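You operate a simulated robot arm through the tools that you are given. There is no shell and no other tool. Be economical: measure what you need, move in short steps, check, and stop when the job is done.

The job below is to be done with a simulated robot arm. You get a single attempt, and the scene is never put back.

TASK
Put one of the glands from the top of the steel table on the blind there.
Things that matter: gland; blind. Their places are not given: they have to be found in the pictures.

The check looks at the end state, three seconds after you hand in, the way a careful person would. Anything else that was tipped, shoved, dropped, spilled or broken makes it a failure.

THE ROBOT
A 7-joint arm with a two-finger parallel gripper, fixed in place. Base frame: the origin is at the foot of the arm, x ahead of it, y to its left, z up. Units: m, rad, N and s.
With the tool pointing down near the work surface it reaches from about 0.24 to 0.62 m from the base axis. Its first joint turns from -1.152 to 1.152 rad. Payload 2.6 kg.
The TCP is the grasp point between the finger pads, 0.03 m short of the fingertips. In the tool frame z runs along the fingers and y along their closing line. The gripper opens to 0.094 m. The fingers are 0.028 m wide and 0.01 m thick; the gripper's body (0.05 by 0.096 m) begins 0.055 m behind the TCP.
Orientation is that of the tool frame in the base frame, as [roll, pitch, yaw] about the fixed x, y, z axes, in that order (R = Rz(yaw) Ry(pitch) Rx(roll)). With the fingers straight down and closing along the base's y, the tool's x points along the base's -x, its y along +y and its z along -z.

THE INTERFACE
- The arm moves only by the tool drive_tool. Its argument "commands" is one flat list of numbers, 7 for each row, row after row: the shift along the base's x, y, z in m, then the turn, a rotation vector about the base's x, y, z in degrees, then the finger opening in m, from 0 to 0.094. In form: [tx, ty, tz, rx, ry, rz, jaw, tx, ty, tz, rx, ry, rz, jaw, ...]. A call has 1 to 8 rows; each row shifts and turns the commanded pose from where the row before left it. A row lasts 0.2 s, in which the tool goes at most 0.05 m and 0.15 rad; a call with a longer step from one row to the next is refused whole, and so is a gripper value outside its range. Where a pose cannot be reached the arm comes as near as it can. A force on the tool above 40 N (or 10 N above the force at the start of the call, whichever is more), or a blocked arm, ends the call early, and 0.2 s more pass. The fingers move at their own pace (about 0.072 m/s each) and stop on an object; they squeeze with about 41 N. The grip force told is the motor's: it shows also when the fingers shut on nothing. Time passes only in rows, and 0.2 s behind the last, so rows that do not move let the fingers close. It gives the time, the measured TCP pose, the force on the tool (base axes), the opening and the grip force at its end, in the units of the frame above (readings bear some noise), and new pictures: "show" is both (left out), scene, wrist or none.
- Cameras (640 x 400 px; columns grow to the right, rows downward): "scene" is fixed at [0.0409, 0.4349, 0.563]; the picture's right is [-0.74, -0.67, 0.00], its down [-0.50, 0.55, -0.67] and it looks along [0.45, -0.49, -0.75] (base axes); focal length 304 px, centre (320, 200). "wrist" rides on the gripper at [-0.037, 0, -0.058] in the tool frame; the picture's right is [0.00, -1.00, 0.00], its down [0.97, 0.00, -0.24] and it looks along [0.24, 0.00, 0.97] (tool axes); focal length 218 px, centre (320, 200).
- pixel_to_xyz(camera, pixels): for up to 12 pixels [column, row] of the newest picture of that camera ("zoom" is the newest enlarged one), the place [x, y, z] in the base frame of the surface seen there, good to about 0.002 m, but the place of the scene camera against the robot may be out by one fixed shift of up to 0.025 m in any direction. The clock stands still meanwhile.
- close_up(camera, box): a new picture of the part [left, top, right, bottom] of that camera's present view, enlarged. The clock stands still meanwhile.
- finish_job(): hands the job in; it is judged then, once.

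Go step by step. Measure first, check grasps and placings, and put right what went wrong. The budget is 60 turns and 120 pictures, counting those below and the enlarged ones. Unless the task says otherwise, let go and move clear before handing in, and close with one line.

The tools are called after "Request:" as name(argument=value, ...) on one line, values as JSON. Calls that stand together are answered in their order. drive_tool: Moves the arm, as the interface text tells. Its arguments: {"type":"object","properties":{"commands":{"type":"array","items":{"type":"number"}},"show":{"type":"string","enum":["both","scene","wrist","none"]}},"required":["commands"]} The other tools are called the same way: pixel_to_xyz (camera, pixels) gives the place of the surface under pixels of a picture; close_up (camera, box) takes an enlarged picture of a part of a camera's view; finish_job () hands the job in.

At the start:

```text
t: 0.0
tcp_pos: [0.4257, 0.0342, 0.2207]
ee_rot: [3.141, 0.0, 3.141]
wrist_force: [1.3, -0.1, 0.0]
gripper_width: 0.0941
finger_force: 0.0
```

scene: 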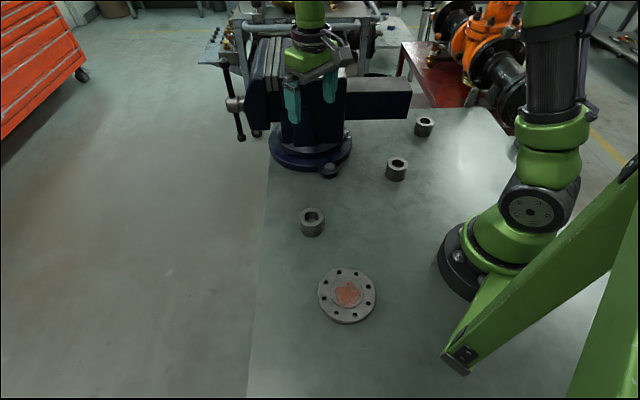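
wrist: 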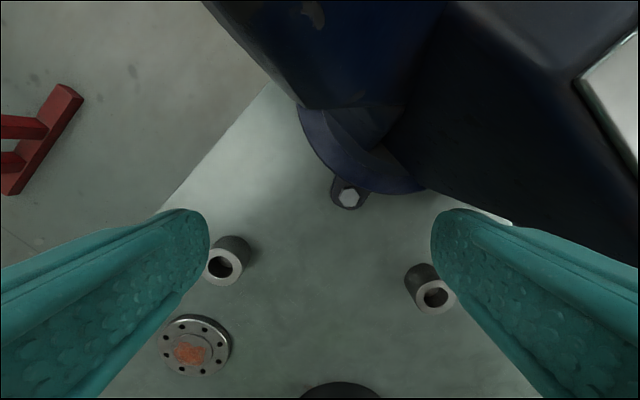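

The scene shows three small glands, near (312,222), (397,169) and (424,127), and a blind flange at (347,295). I'll measure them in both cameras.

Request:
pixel_to_xyz(camera="scene", pixels=[[347, 293], [325, 312], [302, 216], [321, 216], [312, 226], [312, 235], [397, 170], [424, 128], [300, 290], [335, 270], [370, 310]])

Request:
pixel_to_xyz(camera="wrist", pixels=[[192, 350], [162, 350], [230, 350], [208, 262], [240, 262], [222, 280], [222, 250], [235, 240], [436, 308], [420, 270], [270, 330], [195, 318]])

Request:
close_up(camera="scene", box=[260, 180, 420, 340])

Request:
close_up(camera="wrist", box=[140, 210, 300, 390])

```text
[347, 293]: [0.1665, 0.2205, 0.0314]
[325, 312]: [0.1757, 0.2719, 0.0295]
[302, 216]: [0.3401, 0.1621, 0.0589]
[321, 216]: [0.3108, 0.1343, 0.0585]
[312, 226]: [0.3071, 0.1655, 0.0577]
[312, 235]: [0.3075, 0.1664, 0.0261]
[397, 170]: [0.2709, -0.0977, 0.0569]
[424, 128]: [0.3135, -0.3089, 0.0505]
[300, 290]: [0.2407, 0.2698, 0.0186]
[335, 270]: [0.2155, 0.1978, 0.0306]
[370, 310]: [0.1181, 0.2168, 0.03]
```

```text
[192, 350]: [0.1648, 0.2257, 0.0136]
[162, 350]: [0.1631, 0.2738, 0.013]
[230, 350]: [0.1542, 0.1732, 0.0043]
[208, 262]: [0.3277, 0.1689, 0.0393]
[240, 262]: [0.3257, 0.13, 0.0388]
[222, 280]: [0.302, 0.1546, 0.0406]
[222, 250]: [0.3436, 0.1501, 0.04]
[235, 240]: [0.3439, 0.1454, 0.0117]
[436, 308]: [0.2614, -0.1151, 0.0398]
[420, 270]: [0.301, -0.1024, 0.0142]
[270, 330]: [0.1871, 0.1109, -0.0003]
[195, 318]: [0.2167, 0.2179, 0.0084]
```

```text
2.50 times, centred on (340, 260) of scene
```

zoom: 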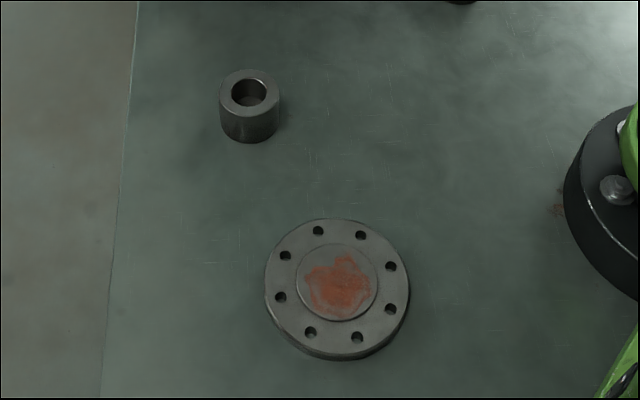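

```text
2.22 times, centred on (220, 300) of wrist
```

zoom: 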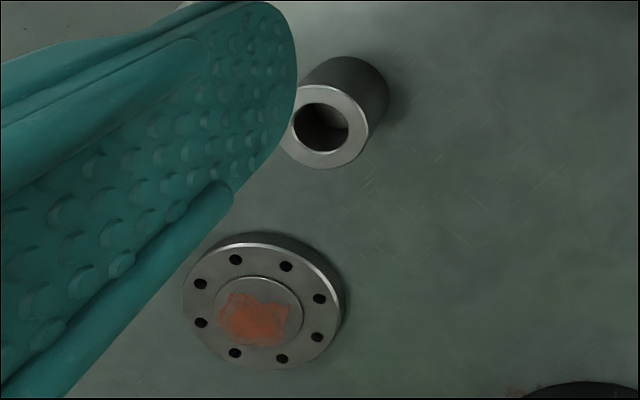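

The wrist view, free of the scene camera's shift, puts the nearest gland at about (0.323, 0.150) with its top at z 0.040, and the blind at about (0.167, 0.224) with its top at z 0.0135. I'll move over the gland first and stay high.

Request:
drive_tool(commands=[-0.026, 0.029, 0, 0, 0, 0, 0.094, -0.026, 0.029, 0, 0, 0, 0, 0.094, -0.026, 0.029, 0, 0, 0, 0, 0.094, -0.025, 0.029, 0, 0, 0, 0, 0.094, 0, 0, -0.04, 0, 0, 0, 0.094, 0, 0, -0.03, 0, 0, 0, 0.094])

```text
t: 1.4
tcp_pos: [0.3232, 0.1502, 0.151]
ee_rot: [3.14, -0.001, 3.14]
wrist_force: [0.1, 0.3, 0.6]
gripper_width: 0.0939
finger_force: 0.0
```

scene: 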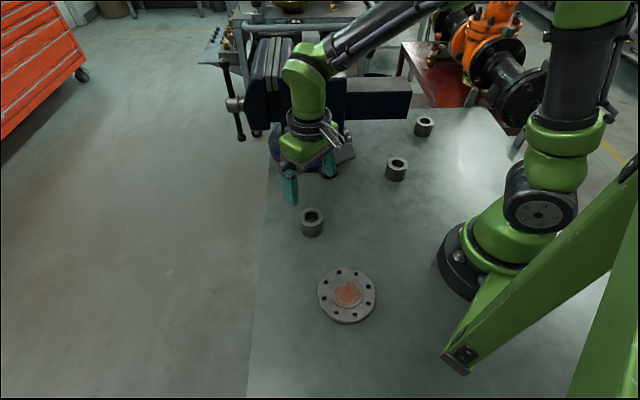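
wrist: 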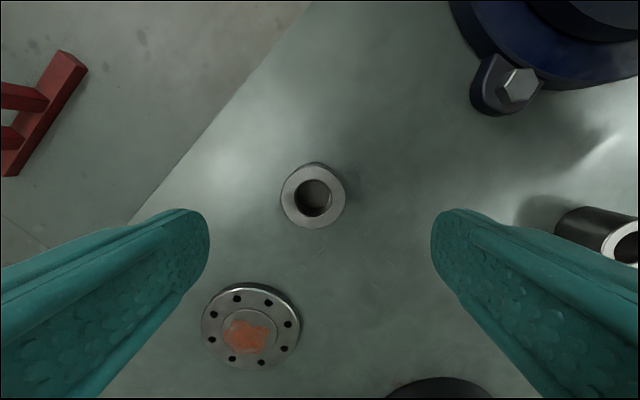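

The gland is centred between the fingers at (313,197), and the blind is in full view at (251,325). I'll measure both again.

Request:
pixel_to_xyz(camera="wrist", pixels=[[283, 197], [343, 197], [313, 223], [313, 171], [205, 325], [297, 325], [250, 287], [250, 364], [222, 340], [278, 340], [250, 311], [290, 230]])

Request:
close_up(camera="wrist", box=[190, 150, 350, 390])

```text
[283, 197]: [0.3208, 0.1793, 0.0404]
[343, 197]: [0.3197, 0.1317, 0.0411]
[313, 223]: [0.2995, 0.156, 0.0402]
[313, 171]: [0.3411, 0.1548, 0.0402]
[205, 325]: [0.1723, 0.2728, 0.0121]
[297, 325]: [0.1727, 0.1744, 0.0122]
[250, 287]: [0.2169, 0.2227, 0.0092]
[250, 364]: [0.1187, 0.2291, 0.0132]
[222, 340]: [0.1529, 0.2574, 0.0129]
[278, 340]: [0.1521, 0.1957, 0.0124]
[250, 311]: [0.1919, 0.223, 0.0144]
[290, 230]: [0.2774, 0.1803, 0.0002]
```

```text
1.67 times, centred on (270, 270) of wrist
```

zoom: 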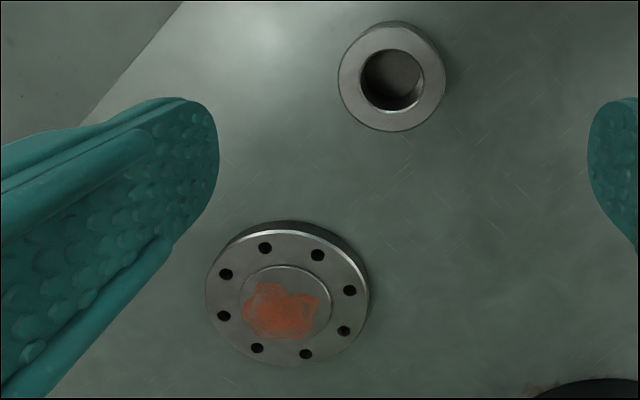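

The gland is centred at (0.320, 0.155), about 0.048 m across. The blind's centre is (0.169, 0.2245), with its raised face at z 0.0145. I'll correct by 5 mm, go down and grip.

Request:
drive_tool(commands=[-0.003, 0.005, -0.03, 0, 0, 0, 0.094, 0, 0, -0.035, 0, 0, 0, 0.094, 0, 0, -0.03, 0, 0, 0, 0.094, 0, 0, -0.02, 0, 0, 0, 0.094, 0, 0, 0, 0, 0, 0, 0.094])

```text
t: 2.6
tcp_pos: [0.3173, 0.1549, 0.0365]
ee_rot: [3.141, 0.0, -3.141]
wrist_force: [0.2, 0.2, -0.6]
gripper_width: 0.0943
finger_force: 0.0
```

scene: 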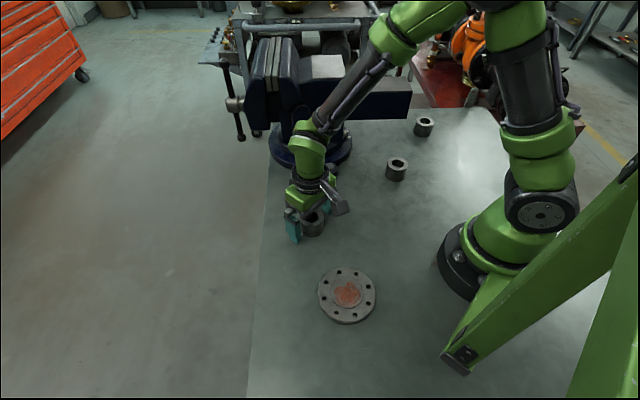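
wrist: 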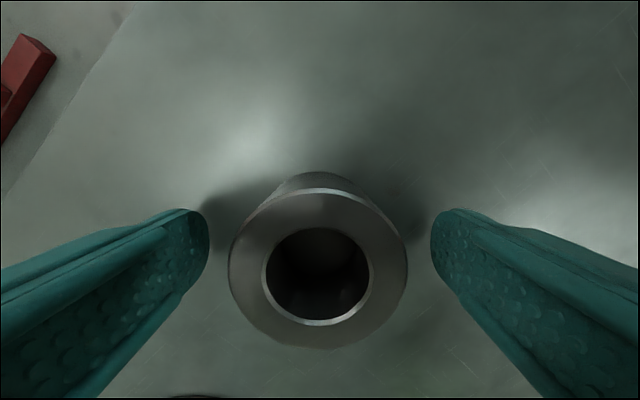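

The gland sits centred between the fingers at (318,270). I'll check its x against the TCP before closing.

Request:
pixel_to_xyz(camera="wrist", pixels=[[318, 192], [318, 340], [235, 270], [402, 270], [318, 178]])

```text
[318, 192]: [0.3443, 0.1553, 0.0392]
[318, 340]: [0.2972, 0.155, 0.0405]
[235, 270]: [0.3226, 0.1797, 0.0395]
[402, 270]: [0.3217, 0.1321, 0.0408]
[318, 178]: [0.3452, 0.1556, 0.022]
```

The gland's centre is (0.3205, 0.155) and the TCP is at x 0.3175. I'll shift +3 mm in x and close.

Request:
drive_tool(commands=[0.003, 0, 0, 0, 0, 0, 0.094, 0, 0, 0, 0, 0, 0, 0.06, 0, 0, 0, 0, 0, 0, 0.03, 0, 0, 0, 0, 0, 0, 0.03, 0, 0, 0, 0, 0, 0, 0.03], show="none")

```text
t: 3.8
tcp_pos: [0.3208, 0.1547, 0.0363]
ee_rot: [-3.14, 0.001, -3.141]
wrist_force: [0.3, 0.7, -0.2]
gripper_width: 0.0518
finger_force: 40.8
```

The grip holds at 0.052 m with 41 N. I'll lift straight up.

Request:
drive_tool(commands=[0, 0, 0.02, 0, 0, 0, 0.03, 0, 0, 0.03, 0, 0, 0, 0.03, 0, 0, 0.03, 0, 0, 0, 0.03, 0, 0, 0, 0, 0, 0, 0.03])

```text
t: 4.8
tcp_pos: [0.3231, 0.1535, 0.1159]
ee_rot: [-3.14, -0.001, 3.141]
wrist_force: [-0.1, -0.1, -4.9]
gripper_width: 0.0518
finger_force: 41.1
```

scene: 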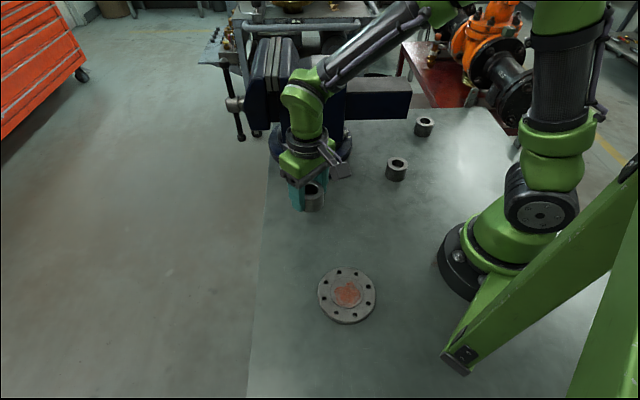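
wrist: 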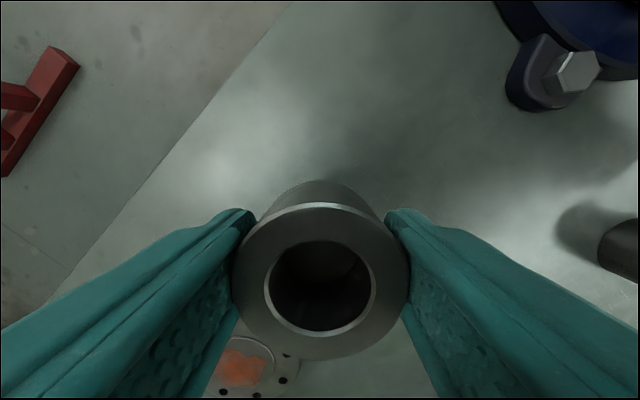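

The gland is lifted and upright. Next I'll carry it level to above the blind.

Request:
drive_tool(commands=[-0.0308, 0.0142, 0, 0, 0, 0, 0.03, -0.0308, 0.0142, 0, 0, 0, 0, 0.03, -0.0308, 0.0142, 0, 0, 0, 0, 0.03, -0.0308, 0.0142, 0, 0, 0, 0, 0.03, -0.0308, 0.0142, 0, 0, 0, 0, 0.03, 0, 0, 0, 0, 0, 0, 0.03, 0, 0, 0, 0, 0, 0, 0.03])

```text
t: 6.4
tcp_pos: [0.17, 0.2257, 0.1154]
ee_rot: [3.141, 0.0, 3.141]
wrist_force: [0.3, -0.6, -4.4]
gripper_width: 0.0515
finger_force: 41.4
```

scene: 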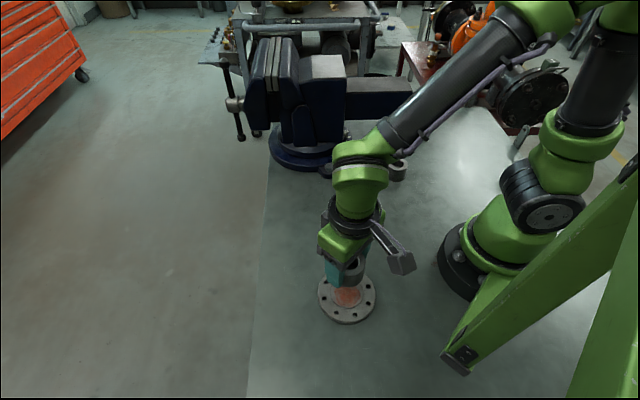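
wrist: 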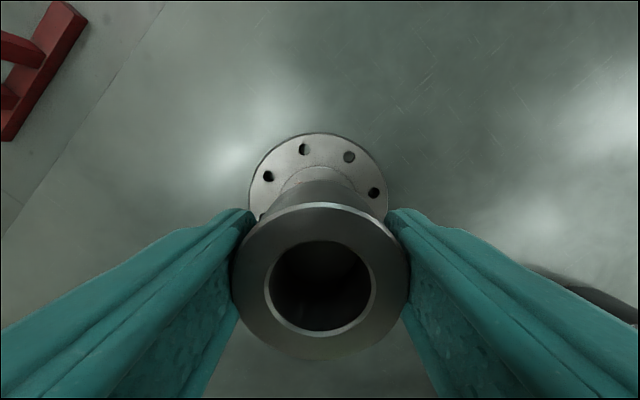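

The gland is above the blind. I'll check the visible rim points at (318,136), (251,190) and (386,190) before lowering.

Request:
pixel_to_xyz(camera="wrist", pixels=[[318, 139], [252, 192], [384, 192], [318, 172], [275, 153], [361, 153], [320, 205], [320, 352], [236, 280], [405, 280]])

```text
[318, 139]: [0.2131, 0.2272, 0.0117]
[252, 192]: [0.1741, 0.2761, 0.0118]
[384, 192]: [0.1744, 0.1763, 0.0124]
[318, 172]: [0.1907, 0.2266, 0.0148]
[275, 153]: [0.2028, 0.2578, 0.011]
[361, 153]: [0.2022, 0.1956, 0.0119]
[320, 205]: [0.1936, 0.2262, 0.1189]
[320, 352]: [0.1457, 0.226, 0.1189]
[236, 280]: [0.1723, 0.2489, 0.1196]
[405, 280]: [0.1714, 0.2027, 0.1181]
```

Blind's centre is about (0.166, 0.2265) and the gland is at (0.1697, 0.226). I'll shift -4 mm in x and lower to about 4 mm above the raised face.

Request:
drive_tool(commands=[-0.004, 0.001, 0, 0, 0, 0, 0.03, 0, 0, -0.025, 0, 0, 0, 0.03, 0, 0, -0.025, 0, 0, 0, 0.03, 0, 0, -0.01, 0, 0, 0, 0.03, 0, 0, 0, 0, 0, 0, 0.03])

Request:
close_up(camera="scene", box=[290, 220, 410, 340])

```text
t: 7.6
tcp_pos: [0.1633, 0.2272, 0.0534]
ee_rot: [-3.141, 0.0, -3.14]
wrist_force: [0.2, -1.0, -5.1]
gripper_width: 0.0516
finger_force: 41.2
```

scene: 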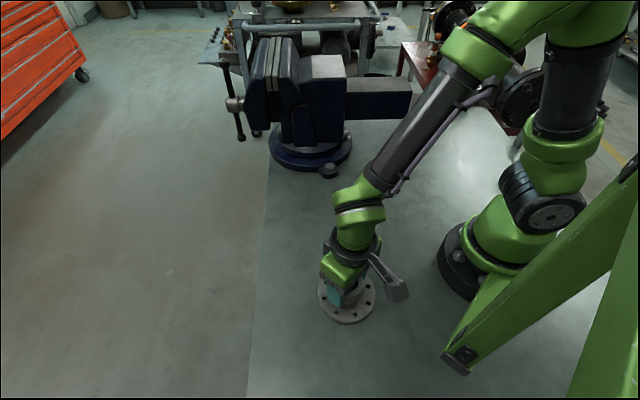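
wrist: 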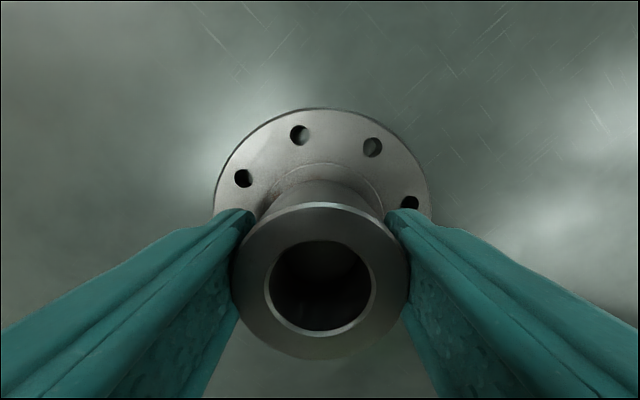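

```text
3.33 times, centred on (350, 280) of scene
```

zoom: 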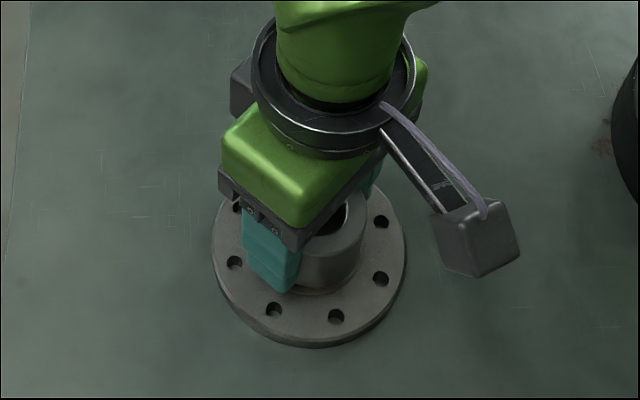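

The gland hangs just above the raised face. I'll measure the rim once more, at (318,110), (318,163) and the sides, to centre it finely.

Request:
pixel_to_xyz(camera="wrist", pixels=[[322, 111], [322, 165], [260, 130], [384, 130], [225, 180], [420, 180], [217, 205], [429, 205], [320, 206], [320, 354]])

Request:
close_up(camera="wrist", box=[200, 90, 440, 240])

```text
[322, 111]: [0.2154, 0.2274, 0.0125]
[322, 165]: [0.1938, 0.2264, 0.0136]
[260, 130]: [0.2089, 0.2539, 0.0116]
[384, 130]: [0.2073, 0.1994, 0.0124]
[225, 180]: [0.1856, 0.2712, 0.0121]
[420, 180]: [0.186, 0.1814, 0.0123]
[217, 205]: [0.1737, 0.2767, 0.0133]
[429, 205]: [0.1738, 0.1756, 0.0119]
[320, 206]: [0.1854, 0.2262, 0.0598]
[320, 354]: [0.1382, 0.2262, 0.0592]
```

```text
2.67 times, centred on (320, 165) of wrist
```

zoom: 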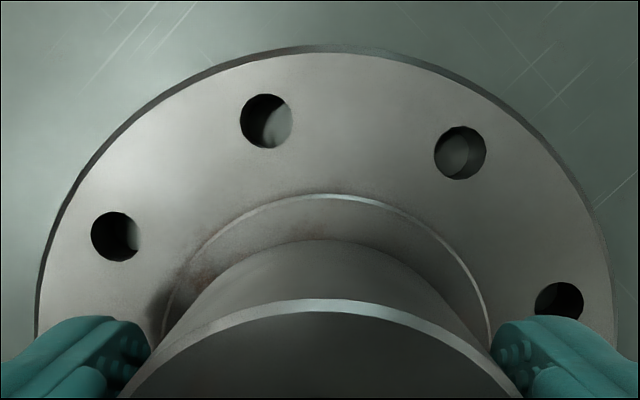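

The blind's centre is (0.166, 0.2263) and the gland is at (0.162, 0.2262), so I'll move +4 mm in x. Then I'll lower in 1 mm steps to contact.

Request:
drive_tool(commands=[0.004, 0, 0, 0, 0, 0, 0.03, 0, 0, -0.001, 0, 0, 0, 0.03, 0, 0, -0.001, 0, 0, 0, 0.03, 0, 0, 0, 0, 0, 0, 0.03], show="wrist")

```text
t: 8.6
tcp_pos: [0.1676, 0.2276, 0.0528]
ee_rot: [3.14, -0.001, -3.141]
wrist_force: [-0.4, 0.2, -4.9]
gripper_width: 0.0518
finger_force: 41.3
```

wrist: 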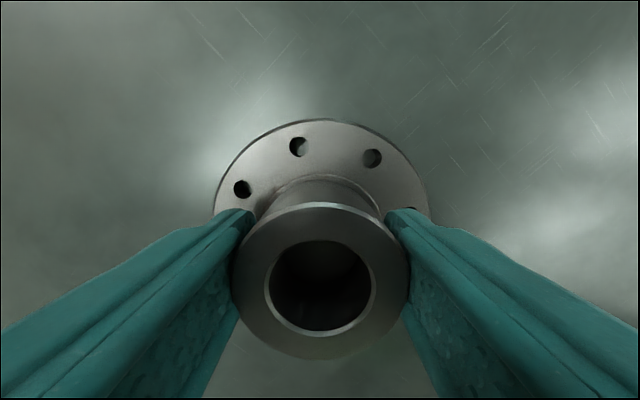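

Still no contact: the force stays at the load of -4.9 N. I'll go on down in 1 mm steps.

Request:
drive_tool(commands=[0, 0, -0.001, 0, 0, 0, 0.03, 0, 0, -0.001, 0, 0, 0, 0.03, 0, 0, 0, 0, 0, 0, 0.03], show="none")

```text
t: 9.4
tcp_pos: [0.1686, 0.2284, 0.0509]
ee_rot: [-3.14, 0.0, -3.139]
wrist_force: [0.1, -0.3, -4.8]
gripper_width: 0.0517
finger_force: 40.8
```

No contact yet at z 0.051. I'll take another 1 mm or so at a time.

Request:
drive_tool(commands=[0, 0, -0.001, 0, 0, 0, 0.03, 0, 0, 0, 0, 0, 0, 0.03], show="none")

Request:
drive_tool(commands=[0, 0, -0.001, 0, 0, 0, 0.03, 0, 0, 0, 0, 0, 0, 0.03], show="wrist")

Request:
close_up(camera="scene", box=[310, 250, 390, 330])

```text
t: 10.0
tcp_pos: [0.1687, 0.2278, 0.0497]
ee_rot: [3.14, -0.001, 3.141]
wrist_force: [-0.9, -1.0, -2.5]
gripper_width: 0.0519
finger_force: 41.3
```

```text
t: 10.6
tcp_pos: [0.1671, 0.2262, 0.0501]
ee_rot: [3.141, 0.0, 3.141]
wrist_force: [-2.6, -8.5, 27.0]
gripper_width: 0.0519
finger_force: 40.9
```

wrist: 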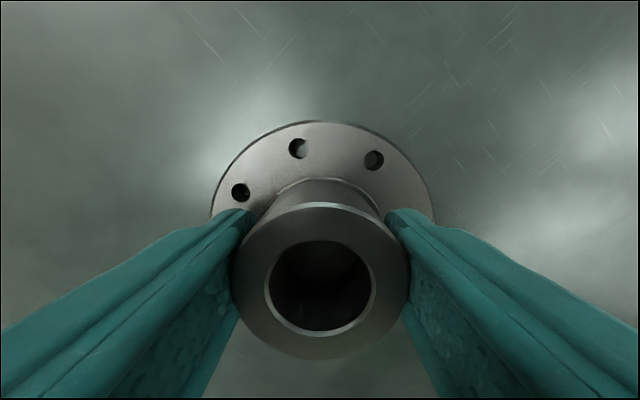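

```text
5.00 times, centred on (350, 290) of scene
```

zoom: 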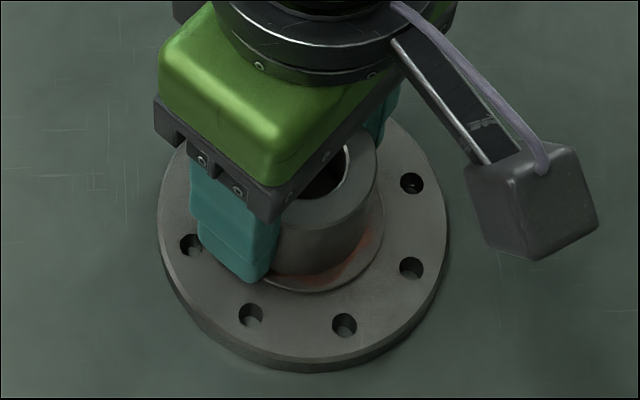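

Contact was made at 27 N, with the gland seated on the raised face. I'll measure the centring once more before letting go.

Request:
pixel_to_xyz(camera="wrist", pixels=[[322, 123], [225, 180], [418, 180], [322, 178], [320, 206], [320, 354], [236, 280], [405, 280]])

Request:
pixel_to_xyz(camera="zoom", pixels=[[320, 268], [330, 290], [365, 235], [383, 235], [300, 365], [448, 225]])

```text
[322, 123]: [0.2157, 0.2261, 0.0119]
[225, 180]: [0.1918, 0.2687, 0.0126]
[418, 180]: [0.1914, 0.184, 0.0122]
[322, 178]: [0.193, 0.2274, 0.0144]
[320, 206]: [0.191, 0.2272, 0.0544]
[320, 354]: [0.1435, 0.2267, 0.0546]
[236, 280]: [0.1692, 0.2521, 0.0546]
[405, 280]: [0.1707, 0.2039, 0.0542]
```

```text
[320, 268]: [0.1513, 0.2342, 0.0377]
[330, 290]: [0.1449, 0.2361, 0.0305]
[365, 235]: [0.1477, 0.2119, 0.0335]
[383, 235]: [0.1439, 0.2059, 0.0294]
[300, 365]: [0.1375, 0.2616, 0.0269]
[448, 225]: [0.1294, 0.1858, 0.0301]
```

The centring is good to about 1–2 mm. I'll ease the pressure by 0.8 mm, open, and rise clear.

Request:
drive_tool(commands=[0, 0, 0.0008, 0, 0, 0, 0.03, 0, 0, 0, 0, 0, 0, 0.06, 0, 0, 0, 0, 0, 0, 0.094, 0, 0, 0, 0, 0, 0, 0.094, 0, 0, 0, 0, 0, 0, 0.094], show="wrist")

```text
t: 11.8
tcp_pos: [0.1672, 0.2279, 0.05]
ee_rot: [-3.141, 0.001, 3.14]
wrist_force: [-0.8, 0.8, 0.2]
gripper_width: 0.0937
finger_force: 0.0
```

wrist: 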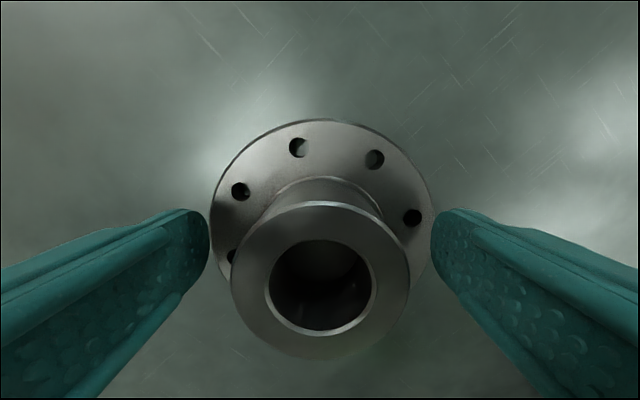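

The gland is released and upright at (320,280), and the fingers are clear. I'll rise straight up, then move away.

Request:
drive_tool(commands=[0, 0, 0.02, 0, 0, 0, 0.094, 0, 0, 0.03, 0, 0, 0, 0.094, 0, 0, 0.035, 0, 0, 0, 0.094, 0, 0, 0.035, 0, 0, 0, 0.094, 0.04, -0.02, 0, 0, 0, 0, 0.094, 0.04, -0.02, 0, 0, 0, 0, 0.094, 0.04, -0.02, 0, 0, 0, 0, 0.094, 0, 0, 0, 0, 0, 0, 0.094])

Request:
close_up(camera="scene", box=[290, 240, 410, 340])

```text
t: 13.6
tcp_pos: [0.2876, 0.1654, 0.1728]
ee_rot: [3.142, 0.001, -3.14]
wrist_force: [-0.5, -0.3, 0.5]
gripper_width: 0.0942
finger_force: 0.0
```

scene: 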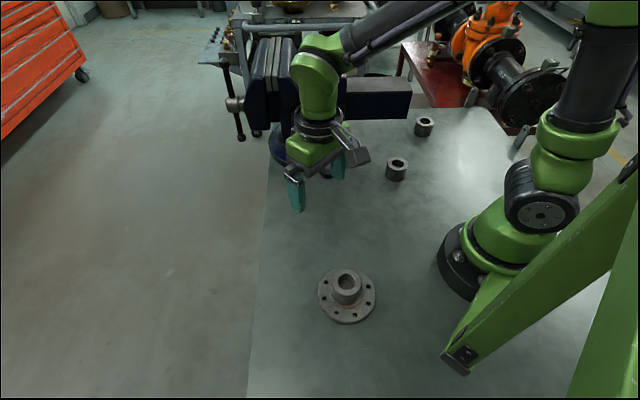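
wrist: 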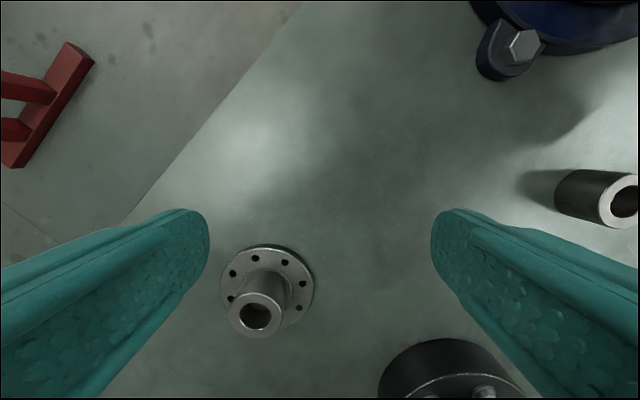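

```text
4.00 times, centred on (350, 290) of scene
```

zoom: 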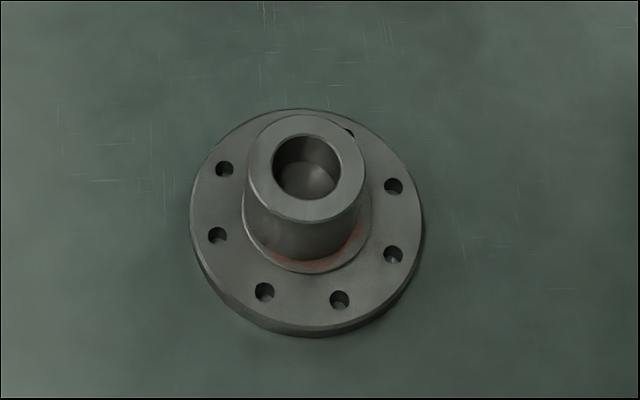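

The gland stands upright on the blind's raised face at (347,288), the other glands have not moved, and the arm is clear. I'll hand in.

Request:
finish_job()

```text
The job is handed in.
```

One gland now stands upright on the blind, centred to about 1–2 mm; the gripper is open and clear, and the other two glands look undisturbed.
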